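You operate a simulated robot arm through the tools that you are given. There is no shell and no other tool. Be economical: measure what you need, move in short steps, check, and stop when the job is done.

You are at the controls of a simulated two-armed robot. One attempt, no reset.

## Task
Tint the white ink with about 50 ml from the purple ink bottle and stir it smooth.
Fine: put the bottle back and cap it; the paddle goes back in the grey pot. Set down upright: what you pick out.
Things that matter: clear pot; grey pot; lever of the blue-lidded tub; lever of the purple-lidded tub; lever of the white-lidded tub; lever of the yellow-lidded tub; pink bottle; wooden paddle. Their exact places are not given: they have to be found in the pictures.

The check looks at the end state, three seconds after you hand in, the way a careful person would. Anything else that was tipped, shoved, dropped, spilled or broken makes it a failure. Lids that push on must go on centred and level and be pressed home; caps that screw on are set level and turned clockwise until they are tight.

## Robot
Two 7-joint arms with two-finger parallel grippers on one trunk, on a base that drives. Base frame: it is fixed to the floor where the robot stands at the start and does not move with it; the origin is under the middle of the robot, x ahead of it, y to its left, z up; the surface under the hand at the start is at about z = 0.86. Lengths are in m, angles in rad, forces in N, time in s.
The left shoulder is at the start at [0.07, 0.163, 1.17], the right one opposite. With the tool pointing down near the work surface each hand reaches from about 0.4 to 0.88 m from the robot's upright axis, wherever it stands, measured 20 degrees to its own side. Places, roughly: clear pot (8x8x8 cm) [-0.6, 2.8, 1.2]; lever of the blue-lidded tub [0.6, 1.4, 1.2]; lever of the purple-lidded tub [0.6, 0.8, 1.2]; lever of the white-lidded tub [0.6, 1, 1.2]; lever of the yellow-lidded tub [0.6, 1.2, 1.2]. Payload 3.43 kg a hand.
Tool frame (each hand has its own): the origin (TCP) lies between the finger pads and is the grasp point; the fingertips stand 0.034 m ahead of it; z points along the fingers, y is the line along which they close. Largest opening 0.128 m; finger width 0.024, thickness 0.012; the body of the gripper, 0.048 by 0.13 m, starts 0.096 m behind the TCP.
Orientation is told as [roll, pitch, yaw] about the base's x, y, z axes, in that order, counted from this pose: with the fingers straight down and closing along the base's y, the tool's x points along the base's -x, its y along +y and its z along -z.

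## Interface
- The arms move only by the tool drive_tool. It takes "left_plan", "right_plan" or both (then of equal length, played together; a hand with none holds still); each is one flat list of numbers, 7 for each row, row after row: the gripper command, from -1 (shut) to 1 (fully open), values between in proportion, then the shift along the base's x, y, z in units of 25 mm (1.0 is 25 mm), then the turn, a rotation vector about the base's x, y, z in units of 4 degrees (1.0 is 4 degrees). In form: [grip, x, y, z, wx, wy, wz, grip, x, y, z, wx, wy, wz, ...]. A call has 1 to 10 rows; each row shifts and turns the commanded pose from where the row before left it. A call with a number of a shift or a turn outside -1 to 1 is refused whole. Rows are played at 5 a second. More than 0.05 m and 0.15 rad between two rows, or a gripper value outside its range, and nothing of the call is played. A pose out of reach is approached as far as the arm can. The call stops where the force on the tool passes 40 N (or 10 N more than at its start, if that is more) or the arm is blocked; 0.2 s more then pass. Each finger travels about 0.153 m/s and halts on what it meets, pressing with about 39 N; the grip force reading is that of the motor and also rises with nothing between the fingers. The clock runs only during rows and for 0.2 s after the last one: add rows that do not move to give the fingers time. It gives the time, the measured TCP pose, the force on the tool (base axes), the opening and the grip force at its end, in the units of the frame above (readings bear some noise), with the torque about the TCP (base axes, N m) and any sound that the robot's microphone picked up, and new pictures: "show" is both (left out), scene, wrist or none (wrist: the cameras of the hands that moved).
- Cameras (640 x 400 px; columns grow to the right, rows downward): "scene" is now at [0.1409, -0.0042, 1.4192]; the picture's right is [0.07, -1.00, 0.00], its down [-0.49, -0.03, -0.87] and it looks along [0.87, 0.06, -0.49] (base axes); focal length 264 px, centre (320, 200). "left" rides on the left gripper at [0.076, 0.011, -0.16] in its tool frame; the picture's right is [-0.15, 0.99, 0.00], its down [-0.88, -0.13, -0.46] and it looks along [-0.45, -0.07, 0.89] (tool axes); focal length 234 px, centre (320, 200). "right" rides on the right gripper at [0.076, -0.011, -0.16] in its tool frame; the picture's right is [0.15, 0.99, 0.00], its down [-0.88, 0.13, -0.46] and it looks along [-0.45, 0.07, 0.89] (tool axes); focal length 234 px, centre (320, 200).
- slide_trunk(by): slides the trunk up (or, below 0, down) by that many m; the arms and the scene camera ride with it, the base frame stays. It gives what a move gives, with no picture.
- drive_base(legs): drives the robot by 1 to 6 legs, each [ahead, left, turn to the left] in m, m and rad, along the robot's own axes; the way and the turn of a leg run together, so that a leg with both is an arc; at most 1.5 m and 3.142 rad a leg. The arms and the cameras ride along, it lands a little off, and it stops where it bumps. It gives what a move gives, and a new picture of the scene camera.
- head_to(pan, tilt): turns the head with the scene camera to pan (to the left, within 1.501 rad either way) and tilt (down, from -0.506 to 1.204), counted from straight ahead of the robot. It gives what a move gives, and a new picture of the scene camera.
- point_at(camera, pixels): for up to 12 pixels [column, row] of the newest picture of that camera ("zoom" is the newest enlarged one), the place [x, y, z] in the base frame of the surface seen there, good to about 0.002 m, but the place of the scene camera against the robot may be out by one fixed shift of up to 0.018 m in any direction. No time passes.
- close_up(camera, box): a new picture of the part [left, top, right, bottom] of that camera's present view, enlarged. No time passes.
- finish_job(): hands the job in; it is judged then, once.

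Work in short steps. Measure before you move; look again where a grasp or a placing could have gone wrong, and mend it. You have 80 turns and 260 pictures in all, those below and enlarged ones among them. Open the grippers and draw the arms clear of the work before you hand the job in, unless the task says otherwise; then end with one line.

The tools are called after ">>>" as name(argument=value, ...) on one line, values as JSON. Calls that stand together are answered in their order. drive_tool: Moves the arms, as the interface text tells. Its arguments: {"type":"object","properties":{"left_plan":{"type":"array","items":{"type":"number"}},"right_plan":{"type":"array","items":{"type":"number"}},"show":{"type":"string","enum":["both","scene","wrist","none"]}},"required":[]} The other tools are called the same way: slide_trunk (by) slides the trunk up or down; drive_base (legs) drives the base; head_to (pan, tilt) turns the head that bears the scene camera; point_at (camera, pixels) gives the place of the surface under pixels of a picture; close_up (camera, box) takes an enlarged picture of a part of a camera's view; finish_job () hands the job in.

At the start:

```text
clock: 0.0
left_position: [0.5175, 0.2551, 1.2564]
left_tcp_rot: [0.0, -0.001, 0.0]
left_contact_force: [-0.9, 0.3, 0.0]
left_wrist_torque: [-0.03, 0.01, 0.02]
left_finger_gap: 0.1284
left_grasp_force: 0.1
right_position: [0.4929, -0.1717, 1.2328]
right_tcp_rot: [0.0, -0.001, -0.001]
right_contact_force: [-0.1, -0.5, -1.3]
right_wrist_torque: [0.01, 0.02, -0.01]
right_finger_gap: 0.1279
right_grasp_force: 0.1
trunk travel left (down, up): [-0.65, 0.29]
robot x, y, heading: [0.0021, 0.0019, 0.001]
head pan, tilt: [0.068, 0.51]
```

scene: 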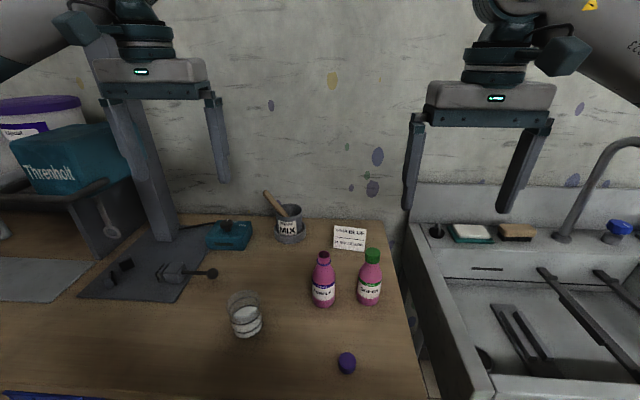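
right: 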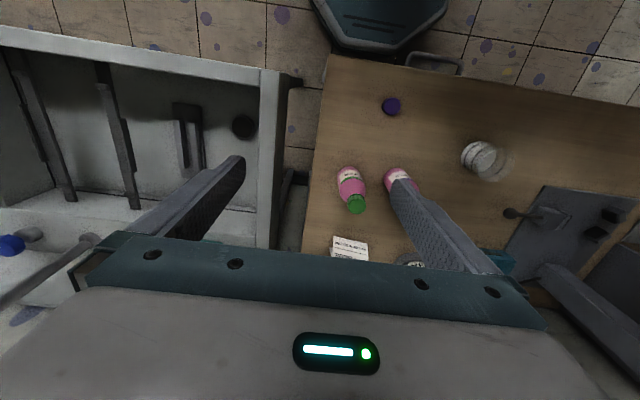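
left: 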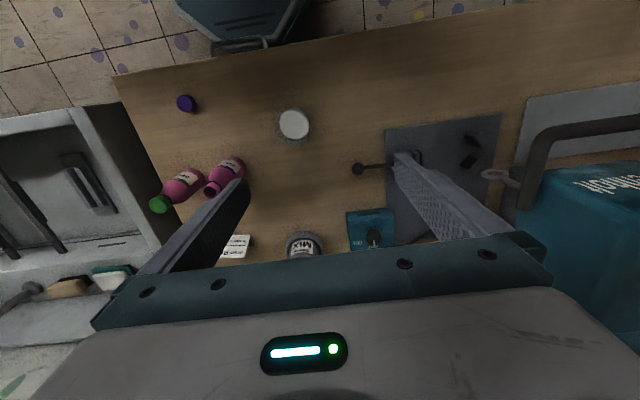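

I'll take enlarged views of the bench to identify the glass, bottles, paddle pot, sign and cap.

>>> close_up(camera="scene", box=[200, 180, 400, 305])

>>> close_up(camera="scene", box=[200, 275, 400, 400])

>>> point_at(camera="scene", pixels=[[246, 318], [246, 338], [323, 257], [323, 295], [372, 252], [347, 362], [290, 225], [267, 193], [350, 238], [232, 300], [262, 300], [300, 340]])

```text
3.20 times, centred on (300, 242) of scene
```

zoom: 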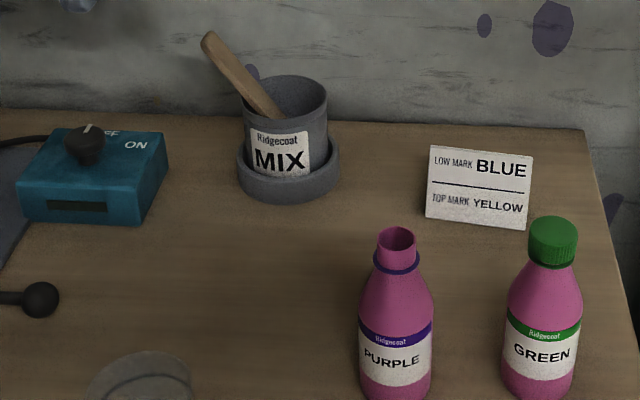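

```text
3.20 times, centred on (300, 338) of scene
```

zoom: 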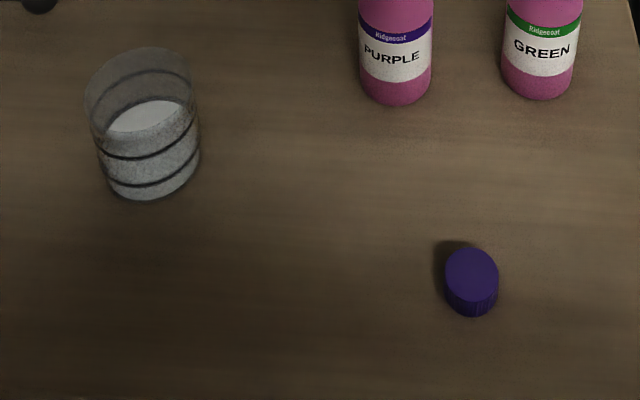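

```text
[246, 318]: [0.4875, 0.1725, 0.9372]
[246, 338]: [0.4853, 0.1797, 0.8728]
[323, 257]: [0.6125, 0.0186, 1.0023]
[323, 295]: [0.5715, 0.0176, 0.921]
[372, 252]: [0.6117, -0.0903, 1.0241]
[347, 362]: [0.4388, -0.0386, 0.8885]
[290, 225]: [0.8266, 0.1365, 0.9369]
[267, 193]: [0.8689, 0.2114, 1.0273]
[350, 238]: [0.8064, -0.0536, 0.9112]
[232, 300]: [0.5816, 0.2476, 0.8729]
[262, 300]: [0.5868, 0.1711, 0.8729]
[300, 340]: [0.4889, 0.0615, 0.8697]
```

The purple bottle stands open with its cap lying at (347,362), and the clear glass has white in it. I'll pan left to survey the rest and look into the glass from the left wrist camera.

>>> close_up(camera="left", box=[240, 80, 360, 155])

>>> close_up(camera="left", box=[140, 80, 340, 265])

>>> head_to(pan=1.1, tilt=0.3)

```text
5.33 times, centred on (300, 118) of left
```

zoom: 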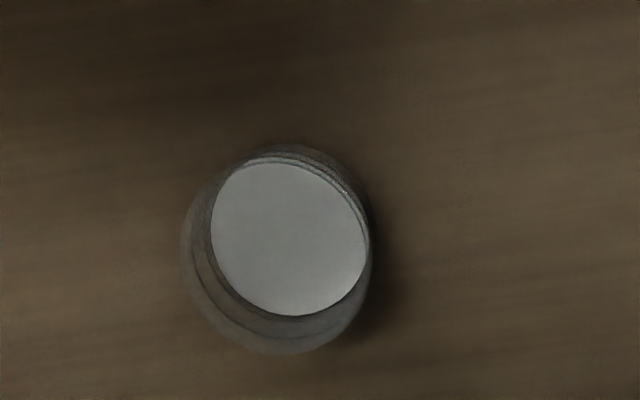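

```text
2.16 times, centred on (240, 172) of left
```

zoom: 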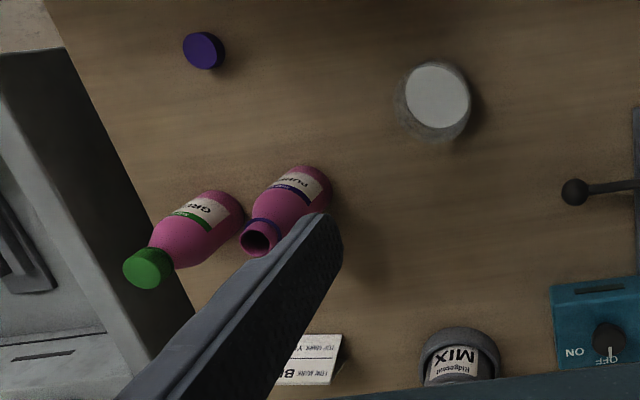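

```text
clock: 1.3
left_position: [0.5167, 0.2556, 1.2557]
left_tcp_rot: [0.001, 0.0, 0.0]
left_contact_force: [-0.8, 0.2, -0.1]
left_wrist_torque: [0.01, 0.01, 0.01]
left_finger_gap: 0.1278
left_grasp_force: 0.1
right_position: [0.4927, -0.17, 1.2307]
right_tcp_rot: [0.0, 0.001, 0.0]
right_contact_force: [-0.6, -0.7, 0.0]
right_wrist_torque: [0.01, -0.02, 0.02]
right_finger_gap: 0.128
right_grasp_force: 0.2
trunk travel left (down, up): [-0.65, 0.29]
robot x, y, heading: [-0.0023, -0.0016, 0.005]
head pan, tilt: [1.1, 0.3]
```

scene: 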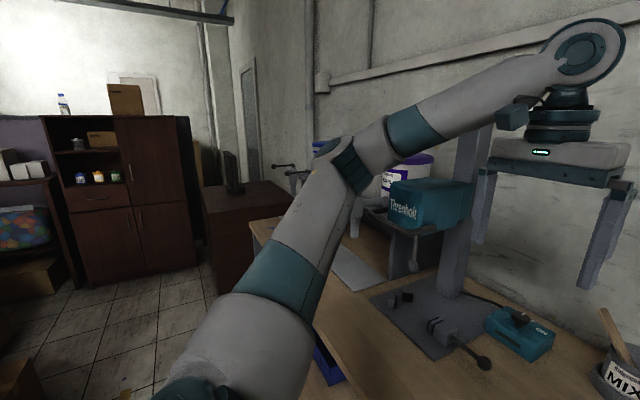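

A drill press and far shelf are background. Now I'll put the head back and take place measurements with both the wrist and scene cameras to find the scene shift.

>>> head_to(pan=0.07, tilt=0.65)

>>> point_at(camera="left", pixels=[[184, 102], [190, 107], [294, 124], [211, 190], [217, 183], [205, 194], [156, 204], [228, 165], [186, 180], [265, 130], [294, 105], [302, 245]])

>>> point_at(camera="right", pixels=[[391, 106], [476, 155], [404, 172], [357, 205], [350, 243], [352, 175]])

>>> close_up(camera="right", box=[320, 80, 520, 205])

```text
clock: 2.6
left_position: [0.517, 0.2558, 1.2561]
left_tcp_rot: [0.0, 0.0, 0.0]
left_contact_force: [-0.1, 0.7, -0.5]
left_wrist_torque: [0.04, 0.03, 0.02]
left_finger_gap: 0.1281
left_grasp_force: 0.0
right_position: [0.4924, -0.1708, 1.2314]
right_tcp_rot: [-0.001, 0.0, 0.0]
right_contact_force: [0.1, -0.8, 0.8]
right_wrist_torque: [-0.02, -0.01, 0.0]
right_finger_gap: 0.1283
right_grasp_force: 0.1
trunk travel left (down, up): [-0.65, 0.29]
robot x, y, heading: [-0.0006, 0.0021, -0.0]
head pan, tilt: [0.07, 0.649]
```

scene: 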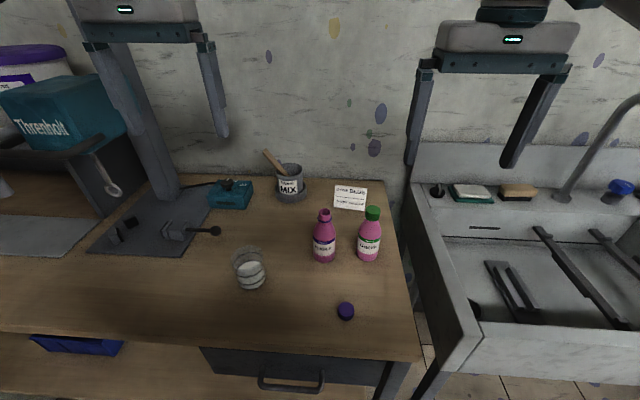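

```text
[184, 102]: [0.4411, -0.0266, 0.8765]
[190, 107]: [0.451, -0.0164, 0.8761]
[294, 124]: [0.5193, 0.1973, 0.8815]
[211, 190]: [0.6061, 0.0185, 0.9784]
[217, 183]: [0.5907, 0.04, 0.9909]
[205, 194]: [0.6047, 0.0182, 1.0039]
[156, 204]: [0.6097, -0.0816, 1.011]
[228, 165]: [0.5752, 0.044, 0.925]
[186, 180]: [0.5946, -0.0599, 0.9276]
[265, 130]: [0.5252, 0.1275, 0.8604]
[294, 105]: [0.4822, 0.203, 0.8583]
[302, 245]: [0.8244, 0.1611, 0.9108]
```

```text
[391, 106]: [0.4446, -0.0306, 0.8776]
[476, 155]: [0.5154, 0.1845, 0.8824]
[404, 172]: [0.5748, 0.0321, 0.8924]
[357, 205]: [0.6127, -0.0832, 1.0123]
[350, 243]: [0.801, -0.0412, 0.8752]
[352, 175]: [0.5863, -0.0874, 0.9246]
```

```text
3.20 times, centred on (420, 142) of right
```

zoom: 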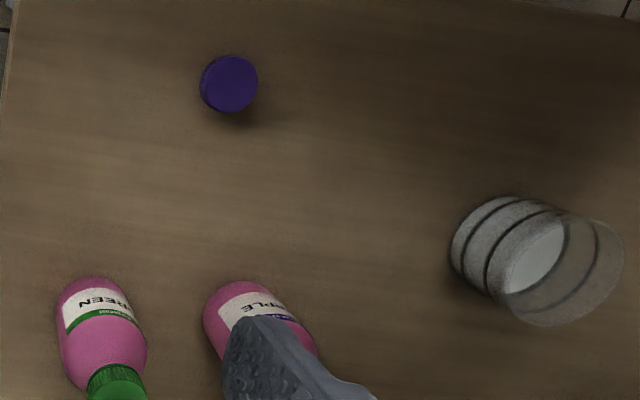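

I'll look closely at the glass rings and liquid level.

>>> close_up(camera="scene", box=[218, 237, 282, 297])

>>> close_up(camera="right", box=[445, 130, 525, 190])

>>> close_up(camera="scene", box=[295, 195, 395, 325])

```text
6.67 times, centred on (250, 267) of scene
```

zoom: 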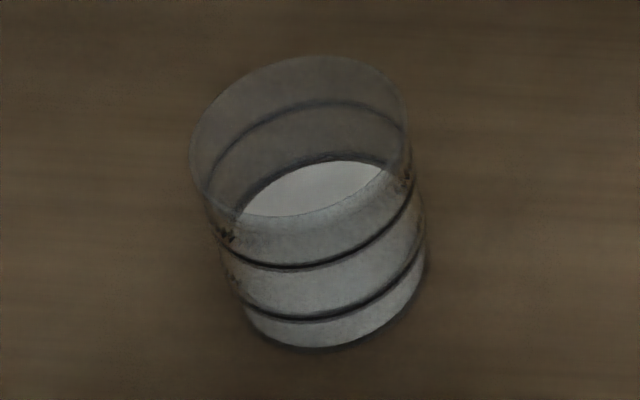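

```text
6.67 times, centred on (485, 160) of right
```

zoom: 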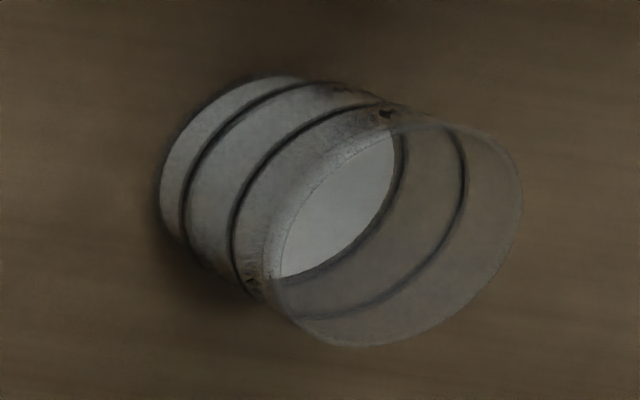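

```text
3.08 times, centred on (345, 260) of scene
```

zoom: 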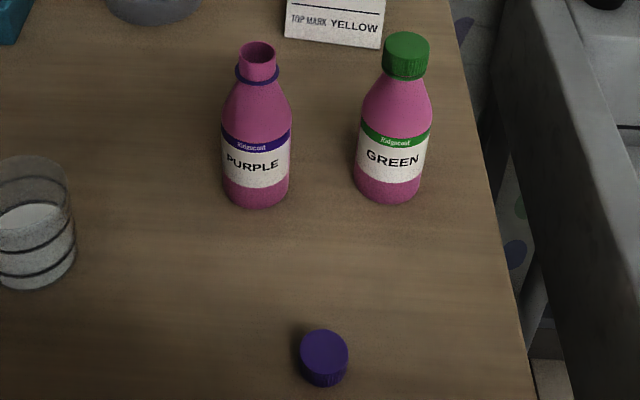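

The ink surface sits at the low ring, about z 0.882. I plan to pour with the left hand, holding the bottle low with an inclined grip and rolling towards +y into the glass. First I tilt the left hand and bring it towards the bottle.

>>> drive_tool(left_plan=[0.3, 0, -0.5, -0.3, 0, -1, 0, 0.3, 0, -0.5, -0.3, 0, -1, 0, 0.3, 0, -0.5, -0.3, 0, -1, 0, 0.3, 0, -0.5, -0.3, 0, -1, 0, 0.3, 0, -0.5, -0.3, 0, -1, 0, 0.3, 0, -0.5, -0.3, 0, -1, 0, 0.3, 0, -0.5, -0.3, 0, -1, 0, 0.3, 0, -0.5, -0.3, 0, -1, 0, 0.3, 0, -0.5, -0.3, 0, -1, 0, 0.3, 0, -0.5, -0.3, 0, -1, 0])

```text
clock: 4.8
left_position: [0.517, 0.13, 1.1827]
left_tcp_rot: [-0.003, -0.699, 0.0]
left_contact_force: [-0.3, 0.2, 0.0]
left_wrist_torque: [-0.01, 0.03, 0.01]
left_finger_gap: 0.0829
left_grasp_force: 0.0
right_position: [0.4925, -0.1712, 1.2322]
right_tcp_rot: [0.001, -0.001, -0.001]
right_contact_force: [0.5, -0.1, 0.0]
right_wrist_torque: [0.05, 0.03, 0.03]
right_finger_gap: 0.128
right_grasp_force: 0.1
trunk travel left (down, up): [-0.65, 0.29]
robot x, y, heading: [0.0007, 0.0023, 0.002]
head pan, tilt: [0.07, 0.649]
```

scene: 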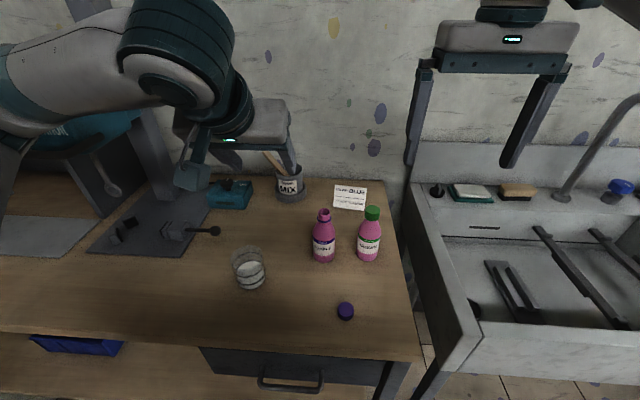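
left: 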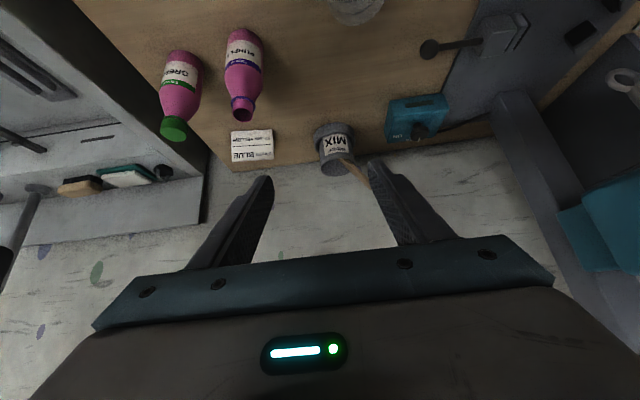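

The path is clear. I continue to a pregrasp about 10 cm behind the bottle along the tool line.

>>> drive_tool(left_plan=[0.3, -0.15, -0.55, -1, 0, -0.625, 0, 0.3, -0.15, -0.55, -1, 0, -0.625, 0, 0.3, -0.15, -0.55, -1, 0, -0.625, 0, 0.3, -0.15, -0.55, -1, 0, -0.625, 0, 0.3, -0.15, -0.55, -1, 0, -0.625, 0, 0.3, -0.15, -0.55, -1, 0, -0.625, 0, 0.3, -0.15, -0.55, -1, 0, -0.625, 0, 0.3, -0.15, -0.55, -1, 0, -0.625, 0])

```text
clock: 6.6
left_position: [0.4942, 0.0109, 0.9805]
left_tcp_rot: [0.002, -1.048, -0.002]
left_contact_force: [-0.4, -0.7, 0.7]
left_wrist_torque: [0.02, 0.04, 0.0]
left_finger_gap: 0.0832
left_grasp_force: 0.0
left hand out of reach, approached as far as the arm can: row 4, 5
right_position: [0.4936, -0.1724, 1.2324]
right_tcp_rot: [0.003, 0.0, 0.0]
right_contact_force: [0.3, -0.5, -0.9]
right_wrist_torque: [0.04, -0.04, -0.02]
right_finger_gap: 0.1282
right_grasp_force: 0.1
trunk travel left (down, up): [-0.65, 0.29]
robot x, y, heading: [0.0021, 0.0005, -0.005]
head pan, tilt: [0.07, 0.649]
```

scene: 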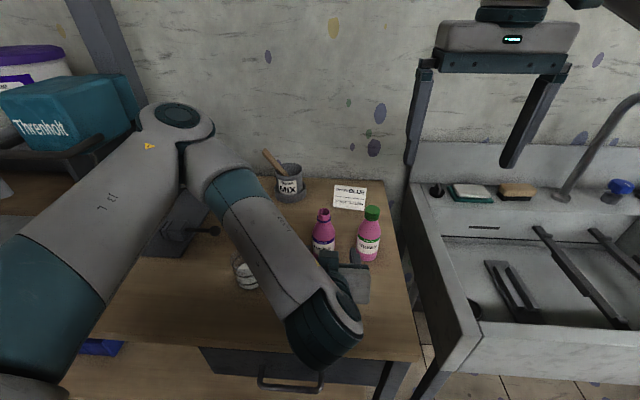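
left: 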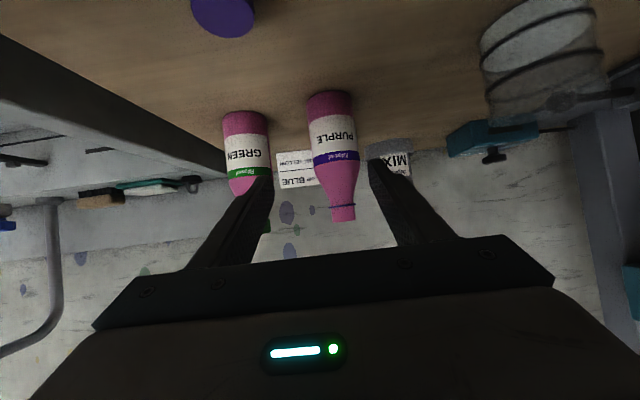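

Good view of bottle, cap and glass. I measure the bottle edges, glass features and cap from here.

>>> point_at(camera="left", pixels=[[331, 95], [331, 135], [315, 135], [350, 135], [331, 156], [341, 205], [341, 218], [247, 175], [225, 20], [487, 75], [540, 80], [598, 55]])

>>> close_up(camera="left", box=[440, 0, 640, 125])

>>> close_up(camera="left", box=[200, 80, 440, 240])

```text
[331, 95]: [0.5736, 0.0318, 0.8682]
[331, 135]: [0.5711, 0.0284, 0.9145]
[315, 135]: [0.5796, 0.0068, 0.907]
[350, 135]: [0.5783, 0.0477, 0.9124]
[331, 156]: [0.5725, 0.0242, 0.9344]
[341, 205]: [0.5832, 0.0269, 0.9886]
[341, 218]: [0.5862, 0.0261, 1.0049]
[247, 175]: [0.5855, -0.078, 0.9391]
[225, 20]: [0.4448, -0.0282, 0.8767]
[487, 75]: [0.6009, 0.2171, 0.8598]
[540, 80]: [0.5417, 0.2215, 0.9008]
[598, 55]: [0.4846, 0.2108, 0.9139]
```

```text
3.20 times, centred on (540, 62) of left
```

zoom: 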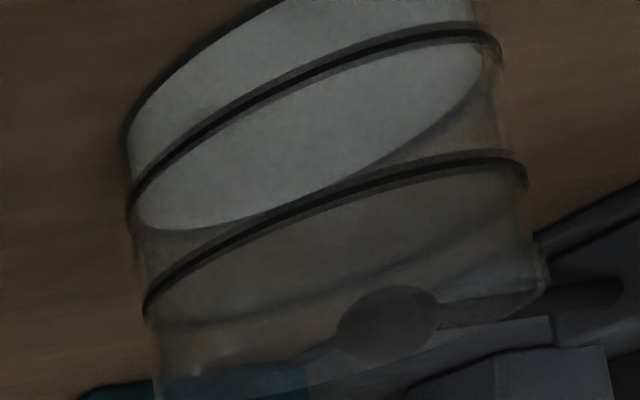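

```text
2.50 times, centred on (320, 160) of left
```

zoom: 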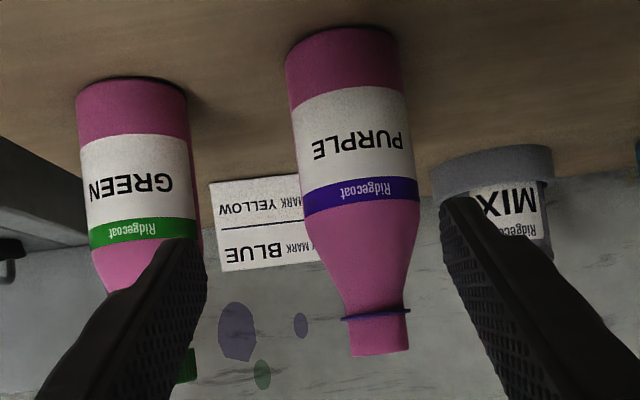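

Bottle axis is about (0.598, 0.026) with radius 0.025 and mouth at z 1.006. I shift y, advance along the tool line, and close on the label.

>>> drive_tool(left_plan=[0.3, 0, 0.6, 0, 0, 0, 0, 0.3, 0.83, 0, -0.52, 0, 0, 0, 0.3, 0.83, 0, -0.52, 0, 0, 0, 0.3, 0.83, 0, -0.52, 0, 0, 0, 0.3, 0.83, 0, -0.52, 0, 0, 0, 0.3, 0.83, 0, -0.52, 0, 0, 0, 0.3, 0, 0, 0, 0, 0, 0])

```text
clock: 8.2
left_position: [0.5994, 0.0283, 0.9168]
left_tcp_rot: [0.002, -1.048, -0.001]
left_contact_force: [0.3, -0.3, -0.5]
left_wrist_torque: [-0.01, -0.01, 0.0]
left_finger_gap: 0.0829
left_grasp_force: 0.0
right_position: [0.4928, -0.1699, 1.2328]
right_tcp_rot: [0.0, -0.002, -0.001]
right_contact_force: [0.0, -0.1, -1.5]
right_wrist_torque: [0.01, -0.01, 0.03]
right_finger_gap: 0.1281
right_grasp_force: 0.0
trunk travel left (down, up): [-0.65, 0.29]
robot x, y, heading: [0.0, -0.001, -0.002]
head pan, tilt: [0.07, 0.649]
```

scene: 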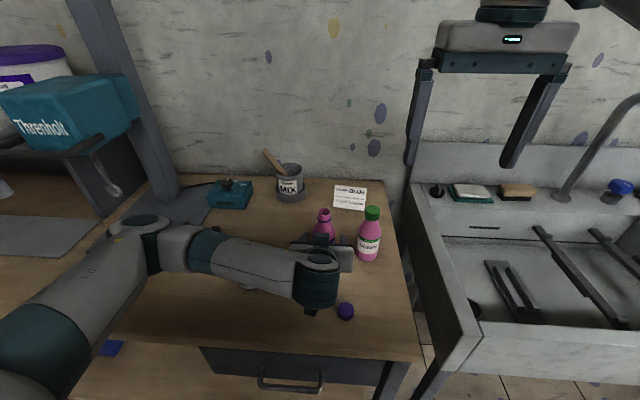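
left: 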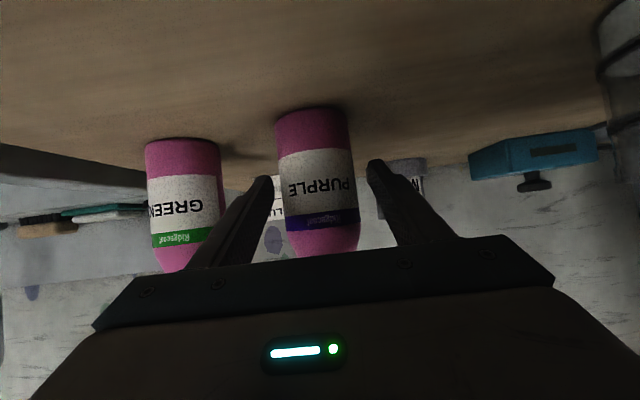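

The bottle is centred between the fingers, so I close.

>>> drive_tool(left_plan=[0, 0, 0, 0, 0, 0, 0, -0.2, 0, 0, 0, 0, 0, 0, -0.4, 0, 0, 0, 0, 0, 0, -0.6, 0, 0, 0, 0, 0, 0, -0.6, 0, 0, 0, 0, 0, 0], show="wrist")

>>> close_up(camera="scene", box=[220, 200, 400, 320])

```text
clock: 9.4
left_position: [0.5983, 0.0298, 0.9173]
left_tcp_rot: [0.001, -1.048, 0.0]
left_contact_force: [-0.4, 0.9, -0.6]
left_wrist_torque: [0.1, 0.01, -0.01]
left_finger_gap: 0.054
left_grasp_force: 38.8
right_position: [0.4932, -0.1712, 1.2315]
right_tcp_rot: [0.001, 0.001, -0.001]
right_contact_force: [0.1, -0.1, -0.6]
right_wrist_torque: [-0.03, 0.0, 0.01]
right_finger_gap: 0.128
right_grasp_force: 0.1
trunk travel left (down, up): [-0.65, 0.29]
robot x, y, heading: [0.0001, -0.0034, -0.001]
head pan, tilt: [0.07, 0.649]
```

left: 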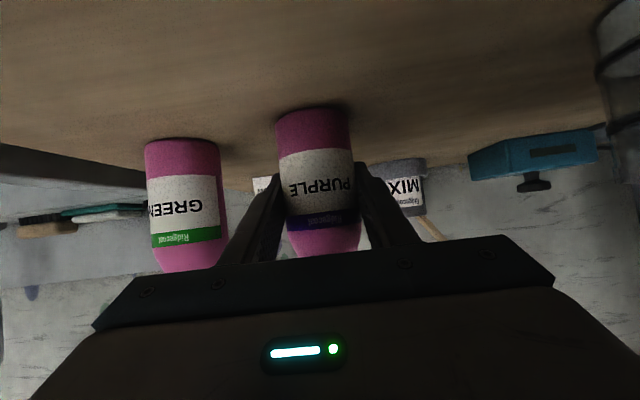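

```text
3.33 times, centred on (310, 260) of scene
```

zoom: 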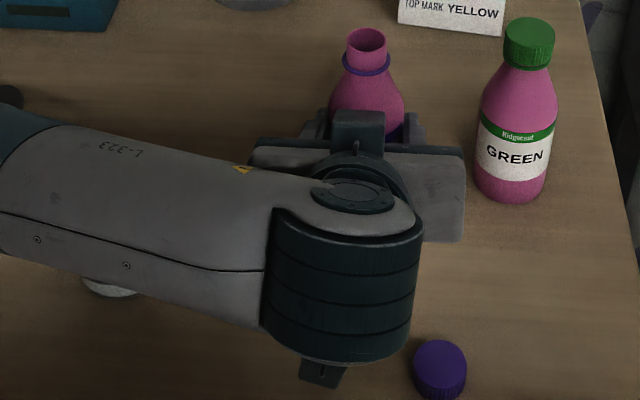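

Gripped (gap 0.054, 39 N). I lift it straight up 12 cm and weigh it.

>>> drive_tool(left_plan=[-0.6, 0, 0, 0.5, 0, 0, 0, -0.6, 0, 0, 1, 0, 0, 0, -0.6, 0, 0, 1, 0, 0, 0, -0.6, 0, 0, 1, 0, 0, 0, -0.6, 0, 0, 1, 0, 0, 0, -0.6, 0, 0, 0.5, 0, 0, 0, -0.6, 0, 0, 0, 0, 0, 0])

```text
clock: 11.0
left_position: [0.599, 0.0306, 1.0429]
left_tcp_rot: [-0.001, -1.047, 0.0]
left_contact_force: [0.0, -0.6, -2.4]
left_wrist_torque: [0.01, 0.0, 0.05]
left_finger_gap: 0.054
left_grasp_force: 39.2
right_position: [0.4929, -0.1703, 1.2318]
right_tcp_rot: [0.001, 0.0, 0.0]
right_contact_force: [-0.8, -0.2, 0.9]
right_wrist_torque: [-0.02, 0.02, 0.03]
right_finger_gap: 0.1279
right_grasp_force: 0.0
trunk travel left (down, up): [-0.65, 0.29]
robot x, y, heading: [-0.0005, 0.0006, -0.006]
head pan, tilt: [0.07, 0.649]
```

scene: 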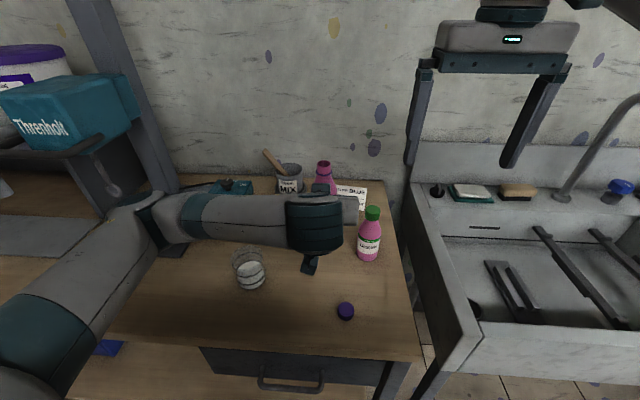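
left: 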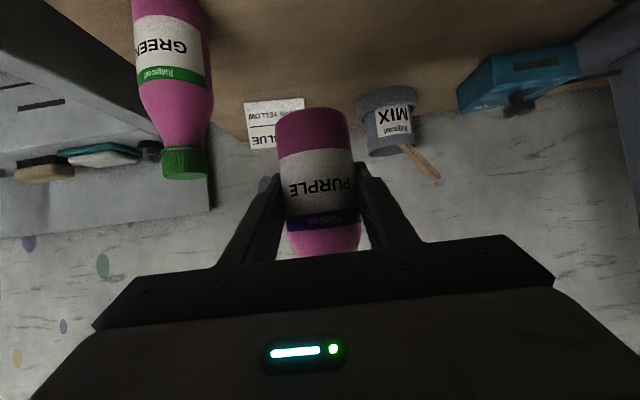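

Bottle weighs about 2.4 N. Now I fix the glass location and size accurately from the right wrist camera.

>>> close_up(camera="right", box=[445, 130, 525, 180])

```text
8.00 times, centred on (485, 155) of right
```

zoom: 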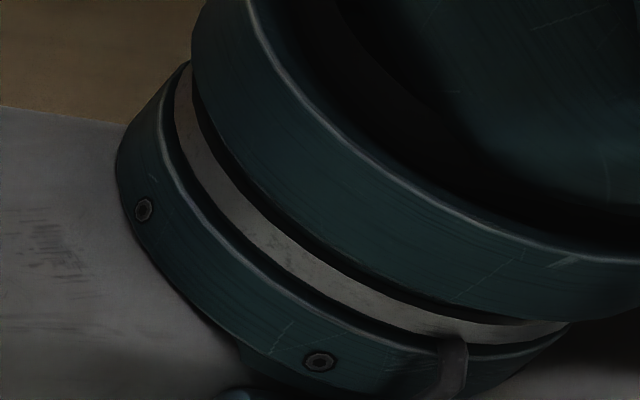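

Occluded by the left wrist; I use the scene camera zoom, and also the green cap and paddle pot to fix the scene camera shift.

>>> close_up(camera="scene", box=[218, 247, 282, 297])

>>> point_at(camera="scene", pixels=[[372, 210], [345, 309], [366, 235], [357, 255], [378, 255], [368, 254]])

>>> point_at(camera="left", pixels=[[184, 160], [170, 60], [153, 60], [190, 60]])

```text
8.00 times, centred on (250, 272) of scene
```

zoom: 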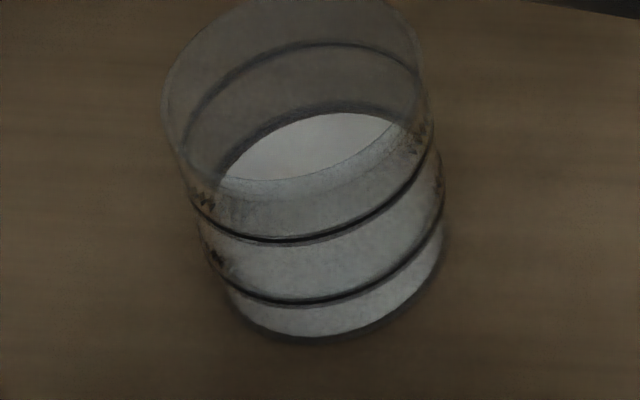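

```text
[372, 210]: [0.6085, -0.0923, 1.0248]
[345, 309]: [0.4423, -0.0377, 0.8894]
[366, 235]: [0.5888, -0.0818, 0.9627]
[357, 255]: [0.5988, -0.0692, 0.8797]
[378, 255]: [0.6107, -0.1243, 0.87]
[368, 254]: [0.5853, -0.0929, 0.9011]
```

```text
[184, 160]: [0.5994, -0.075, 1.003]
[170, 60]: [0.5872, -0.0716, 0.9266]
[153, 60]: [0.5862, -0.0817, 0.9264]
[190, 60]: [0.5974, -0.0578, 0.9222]
```

I measure points on the ink surface, rings and base rim in that zoom.

>>> point_at(camera="zoom", pixels=[[330, 118], [310, 150], [240, 172], [385, 130], [310, 238], [310, 300], [310, 335], [165, 100], [418, 60], [430, 260], [235, 310], [300, 200]])

```text
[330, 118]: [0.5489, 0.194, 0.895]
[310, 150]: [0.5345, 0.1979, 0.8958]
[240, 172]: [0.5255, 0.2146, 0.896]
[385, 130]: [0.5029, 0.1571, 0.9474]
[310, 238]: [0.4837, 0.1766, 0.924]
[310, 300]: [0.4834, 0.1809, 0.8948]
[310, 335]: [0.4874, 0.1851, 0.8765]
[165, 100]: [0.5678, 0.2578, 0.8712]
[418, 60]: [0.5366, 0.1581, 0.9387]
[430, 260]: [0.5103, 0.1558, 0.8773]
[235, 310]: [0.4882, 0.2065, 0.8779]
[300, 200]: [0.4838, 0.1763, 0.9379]
```

Glass centre is about (0.519, 0.199), inner radius about 0.033, ink at true z 0.8835, rings 29 mm apart. So 50 ml raises it about 1.4 cm, roughly halfway to the top ring (scene reading about 0.910). I move the bottle to x 0.519, y 0.105 and start rolling, first to 40°.

>>> drive_tool(left_plan=[-0.6, -0.64, 0.6, -0.2, -1, 0, 0, -0.6, -0.64, 0.6, -0.2, -1, 0, 0, -0.6, -0.64, 0.6, -0.2, -1, 0, 0, -0.6, -0.64, 0.6, -0.2, -1, 0, 0, -0.6, -0.64, 0.6, -0.2, -1, 0, 0, -0.6, 0, 0, 0, -1, 0, 0, -0.6, 0, 0, 0, -1, 0, 0, -0.6, 0, 0, 0, -1, 0, 0, -0.6, 0, 0, 0, -1, 0, 0, -0.6, 0, 0, 0, -1, 0, 0])

>>> close_up(camera="scene", box=[200, 170, 400, 310])

```text
clock: 13.4
left_position: [0.5753, 0.0713, 1.0387]
left_tcp_rot: [-1.082, -0.775, 0.862]
left_contact_force: [0.5, 0.1, -1.5]
left_wrist_torque: [0.02, -0.01, 0.02]
left_finger_gap: 0.0542
left_grasp_force: 38.7
left hand out of reach, approached as far as the arm can: row 4, 5, 7, 10
right_position: [0.485, -0.1863, 1.2337]
right_tcp_rot: [0.009, -0.009, -0.016]
right_contact_force: [0.1, -0.5, 0.2]
right_wrist_torque: [-0.02, -0.06, -0.04]
right_finger_gap: 0.1279
right_grasp_force: 0.1
trunk travel left (down, up): [-0.65, 0.29]
robot x, y, heading: [0.0035, 0.0034, -0.015]
head pan, tilt: [0.07, 0.649]
stopped in row 10 (left hand): the arm was blocked; the commanded pose is now the measured one
```

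scene: 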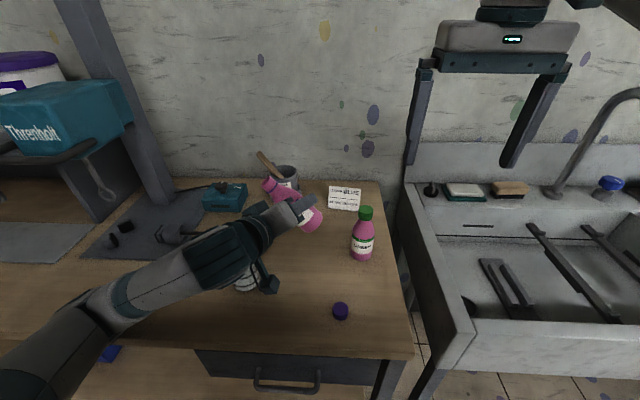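
left: 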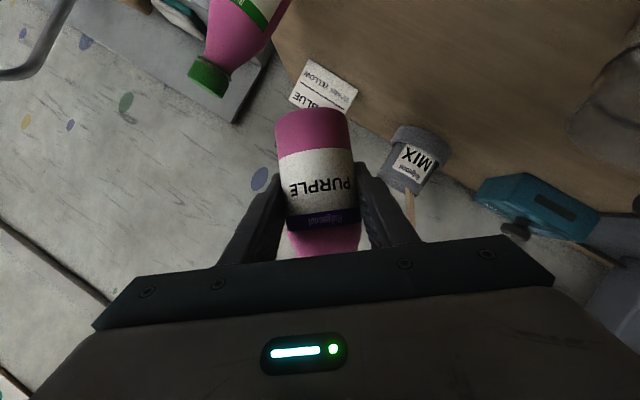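

```text
2.86 times, centred on (300, 240) of scene
```

zoom: 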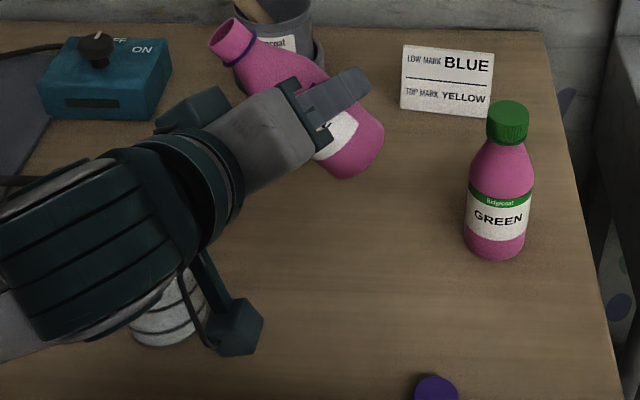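

The arm ran into its near-body limit (blocked, base nudged). I lift a bit, roll back 20°, then back the base up to give the arm room.

>>> drive_tool(left_plan=[-0.6, 0.5, 0, 1, 0.5, 0, 0, -0.6, 0.5, 0, 1, 1, 0, 0, -0.6, 0, 0, 1, 1, 0, 0, -0.6, 0, 0, 0, 1, 0, 0, -0.6, 0, 0, 0, 1, 0, 0], show="none")

>>> drive_base(legs=[[-0.16, 0, 0.015]])

```text
clock: 14.6
left_position: [0.6073, 0.0808, 1.0996]
left_tcp_rot: [-0.7, -0.958, 0.572]
left_contact_force: [0.7, 0.3, -1.9]
left_wrist_torque: [-0.01, 0.02, 0.01]
left_finger_gap: 0.0538
left_grasp_force: 38.7
right_position: [0.4982, -0.1742, 1.2317]
right_tcp_rot: [0.004, 0.004, -0.014]
right_contact_force: [0.1, 0.0, -0.6]
right_wrist_torque: [0.02, 0.03, 0.03]
right_finger_gap: 0.1278
right_grasp_force: 0.0
trunk travel left (down, up): [-0.65, 0.29]
robot x, y, heading: [0.0059, -0.0001, -0.015]
head pan, tilt: [0.07, 0.649]
```

```text
clock: 16.0
left_position: [0.445, 0.0918, 1.1026]
left_tcp_rot: [-0.707, -0.961, 0.594]
left_contact_force: [0.2, 0.4, -2.0]
left_wrist_torque: [-0.02, 0.01, -0.02]
left_finger_gap: 0.0544
left_grasp_force: 38.9
right_position: [0.3399, -0.1642, 1.2322]
right_tcp_rot: [0.0, 0.001, 0.004]
right_contact_force: [-0.3, 0.3, 0.1]
right_wrist_torque: [-0.03, 0.01, 0.0]
right_finger_gap: 0.1282
right_grasp_force: 0.0
trunk travel left (down, up): [-0.65, 0.29]
robot x, y, heading: [-0.152, 0.0032, 0.005]
head pan, tilt: [0.07, 0.649]
```

scene: 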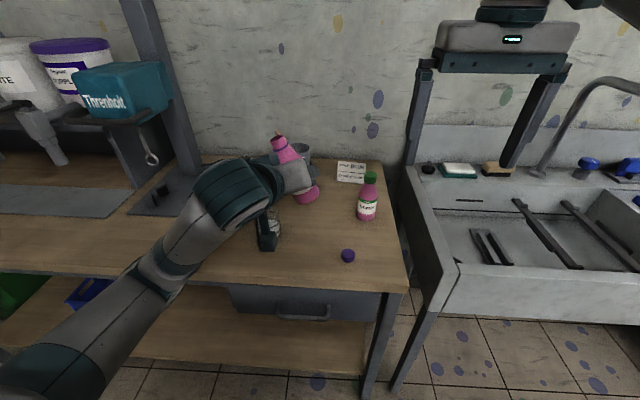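

Plenty of room now. I move to the pour position (0.519, 0.105, 1.03) and roll to about 45°.

>>> drive_tool(left_plan=[-0.6, 0.37, 0.065, -0.35, -0.8, 0, -0.15, -0.6, 0.37, 0.065, -0.35, -0.8, 0, -0.15, -0.6, 0.37, 0.065, -0.35, -0.8, 0, -0.15, -0.6, 0.37, 0.065, -0.35, -0.8, 0, -0.15, -0.6, 0.37, 0.065, -0.35, -0.8, 0, -0.15, -0.6, 0.37, 0.065, -0.35, -0.8, 0, -0.15, -0.6, 0.37, 0.065, -0.35, -0.8, 0, -0.15, -0.6, 0.37, 0.065, -0.35, -0.8, 0, -0.15])

>>> close_up(camera="right", box=[340, 100, 640, 290])

```text
clock: 17.8
left_position: [0.5182, 0.1063, 1.0318]
left_tcp_rot: [-1.19, -0.653, 0.863]
left_contact_force: [0.1, -0.6, -1.9]
left_wrist_torque: [0.0, -0.01, -0.01]
left_finger_gap: 0.054
left_grasp_force: 39.1
right_position: [0.3385, -0.1643, 1.2326]
right_tcp_rot: [0.0, 0.002, 0.004]
right_contact_force: [1.2, -0.2, -0.1]
right_wrist_torque: [0.03, -0.01, 0.0]
right_finger_gap: 0.1282
right_grasp_force: 0.1
trunk travel left (down, up): [-0.65, 0.29]
robot x, y, heading: [-0.1523, 0.0048, 0.001]
head pan, tilt: [0.07, 0.649]
```

scene: 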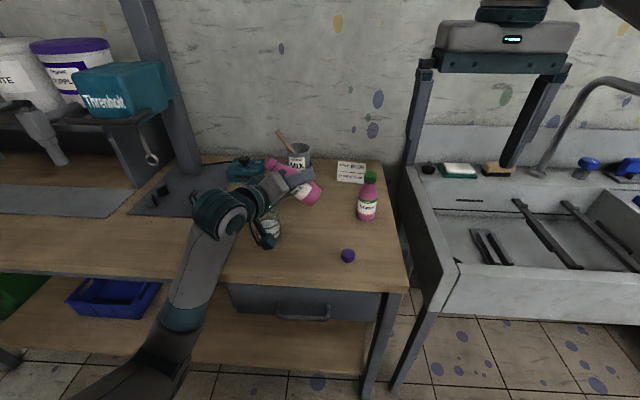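
left: 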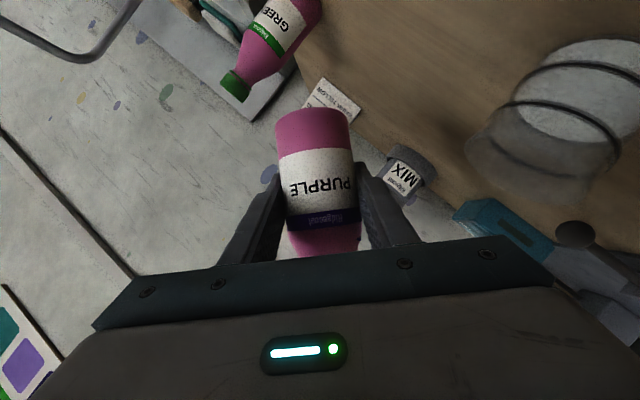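

```text
2.11 times, centred on (490, 195) of right
```

zoom: 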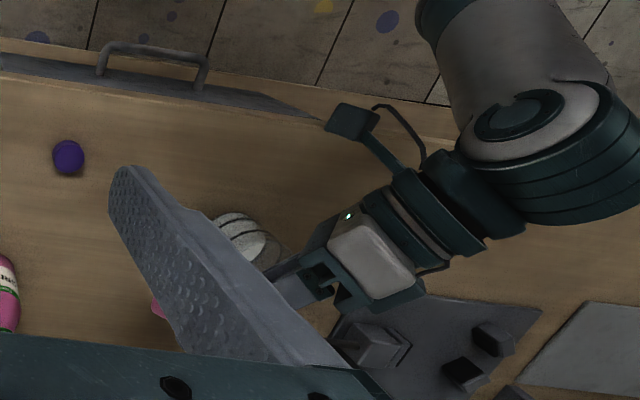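

The pose is good and the left camera sees the glass. I roll on to about 60° with a short dwell, and close the right fingers to clear that camera's view.

>>> drive_tool(left_plan=[-0.6, 0, 0, -0.2, -1, 0, 0, -0.6, 0, 0, -0.2, -1, 0, 0, -0.6, 0, 0, -0.2, -1, 0, 0, -0.6, 0, 0, -0.2, -1, 0, 0, -0.6, 0, 0, 0, 0, 0, 0, -0.6, 0, 0, 0, 0, 0, 0], right_plan=[0.5, 0, 0, 0, 0, 0, 0, 0, 0, 0, 0, 0, 0, 0, -0.5, 0, 0, 0, 0, 0, 0, -1, 0, 0, 0, 0, 0, 0, -1, 0, 0, 0, 0, 0, 0, -1, 0, 0, 0, 0, 0, 0])

>>> close_up(camera="right", box=[380, 160, 520, 250])

>>> close_up(camera="left", box=[440, 20, 640, 145])

```text
clock: 19.2
left_position: [0.5185, 0.1059, 1.0101]
left_tcp_rot: [-1.388, -0.431, 0.97]
left_contact_force: [-0.2, -0.1, -2.1]
left_wrist_torque: [0.0, -0.03, -0.01]
left_finger_gap: 0.0541
left_grasp_force: 39.0
right_position: [0.3394, -0.1643, 1.2329]
right_tcp_rot: [0.001, 0.0, 0.003]
right_contact_force: [-0.2, 0.6, 0.2]
right_wrist_torque: [0.0, -0.02, -0.04]
right_finger_gap: 0.0001
right_grasp_force: 33.1
trunk travel left (down, up): [-0.65, 0.29]
robot x, y, heading: [-0.1549, 0.0088, -0.001]
head pan, tilt: [0.07, 0.649]
```

scene: 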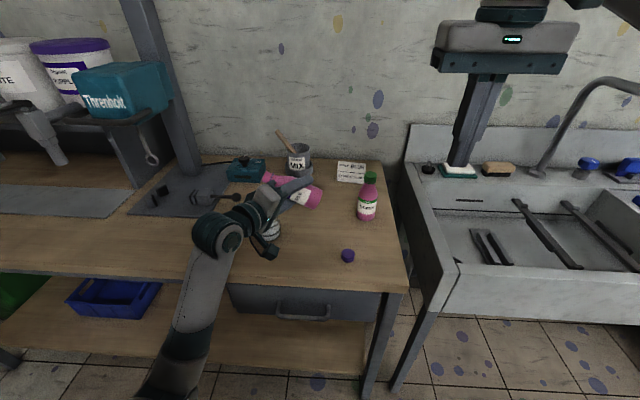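
right: 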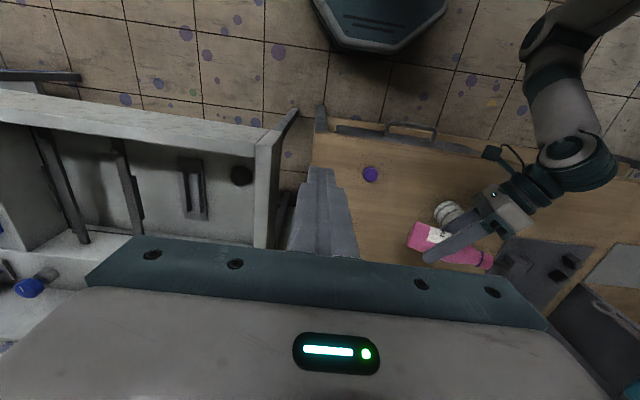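
left: 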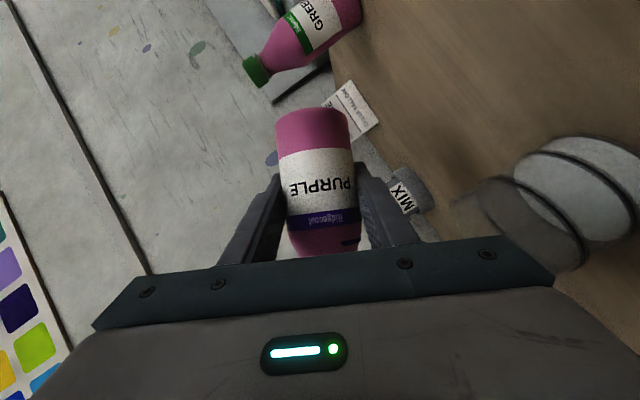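

```text
4.44 times, centred on (450, 205) of right
```

zoom: 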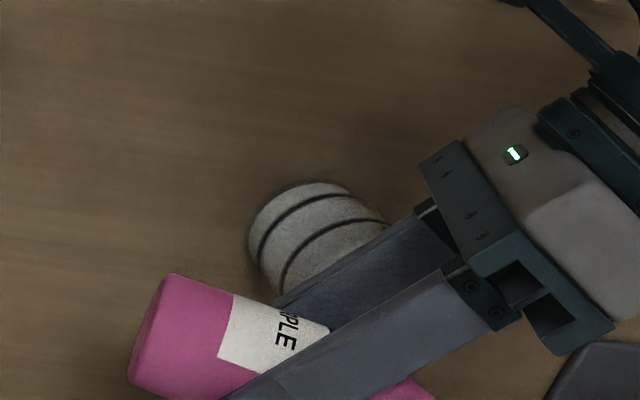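

```text
3.20 times, centred on (540, 82) of left
```

zoom: 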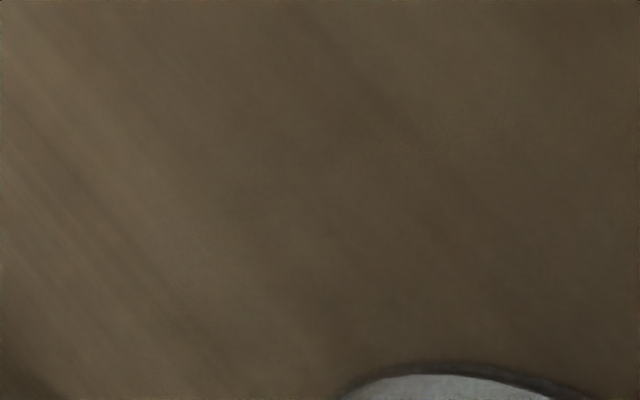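

No flow yet. I check the mouth's actual place against the glass.

>>> close_up(camera="right", box=[400, 190, 520, 280])

>>> point_at(camera="right", pixels=[[486, 262], [489, 266], [489, 258], [478, 258], [446, 206], [436, 213], [412, 234]])

```text
4.44 times, centred on (460, 235) of right
```

zoom: 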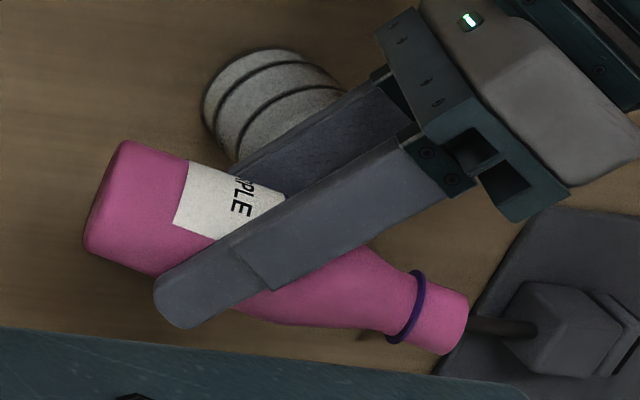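

```text
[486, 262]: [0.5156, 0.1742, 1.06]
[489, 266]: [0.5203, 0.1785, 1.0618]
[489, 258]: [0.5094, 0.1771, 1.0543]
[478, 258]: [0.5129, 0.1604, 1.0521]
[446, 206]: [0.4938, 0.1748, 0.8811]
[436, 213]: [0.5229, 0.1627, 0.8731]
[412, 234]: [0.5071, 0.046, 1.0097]
```

The mouth is at about y 0.18, over the glass. I roll further to about 70°.

>>> drive_tool(left_plan=[-0.6, 0, 0, 0, -1, 0, 0, -0.6, 0, 0, 0, -1, 0, 0, -0.6, 0, 0, 0, 0, 0, 0], show="wrist")

```text
clock: 20.0
left_position: [0.5176, 0.1065, 1.0113]
left_tcp_rot: [-1.469, -0.315, 0.998]
left_contact_force: [0.3, -0.4, -2.7]
left_wrist_torque: [-0.02, 0.03, -0.02]
left_finger_gap: 0.0543
left_grasp_force: 38.7
right_position: [0.339, -0.1645, 1.2323]
right_tcp_rot: [0.001, 0.0, 0.003]
right_contact_force: [0.2, 0.0, -0.4]
right_wrist_torque: [0.0, 0.0, 0.01]
right_finger_gap: 0.0001
right_grasp_force: 33.0
trunk travel left (down, up): [-0.65, 0.29]
robot x, y, heading: [-0.1538, 0.0048, 0.004]
head pan, tilt: [0.07, 0.649]
```

left: 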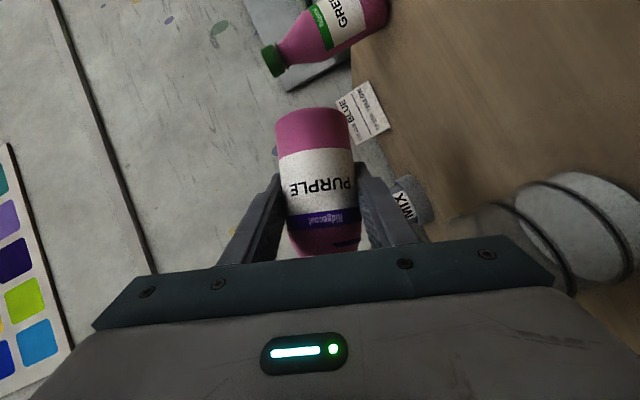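

Still white. On to about 78°.

>>> drive_tool(left_plan=[-0.6, 0, 0, 0, -1, 0, 0, -0.6, 0, 0, 0, -1, 0, 0], show="wrist")

>>> close_up(camera="right", box=[400, 190, 520, 280])

```text
clock: 20.6
left_position: [0.5183, 0.1061, 1.0104]
left_tcp_rot: [-1.545, -0.197, 1.017]
left_contact_force: [0.3, 0.3, -2.0]
left_wrist_torque: [-0.04, -0.01, 0.03]
left_finger_gap: 0.054
left_grasp_force: 39.4
right_position: [0.3393, -0.1632, 1.2316]
right_tcp_rot: [-0.002, -0.001, 0.004]
right_contact_force: [-0.6, -0.1, 0.5]
right_wrist_torque: [0.01, 0.0, -0.05]
right_finger_gap: 0.0
right_grasp_force: 32.5
trunk travel left (down, up): [-0.65, 0.29]
robot x, y, heading: [-0.1545, 0.0026, 0.0]
head pan, tilt: [0.07, 0.649]
```

left: 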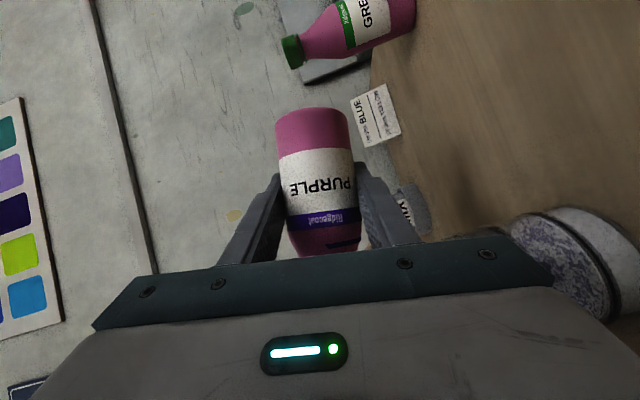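

```text
4.44 times, centred on (460, 235) of right
```

zoom: 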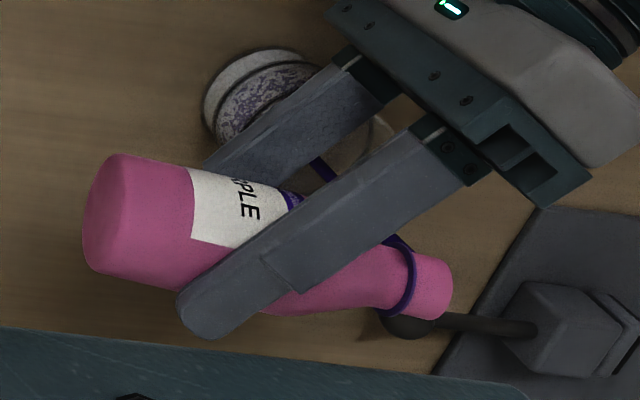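

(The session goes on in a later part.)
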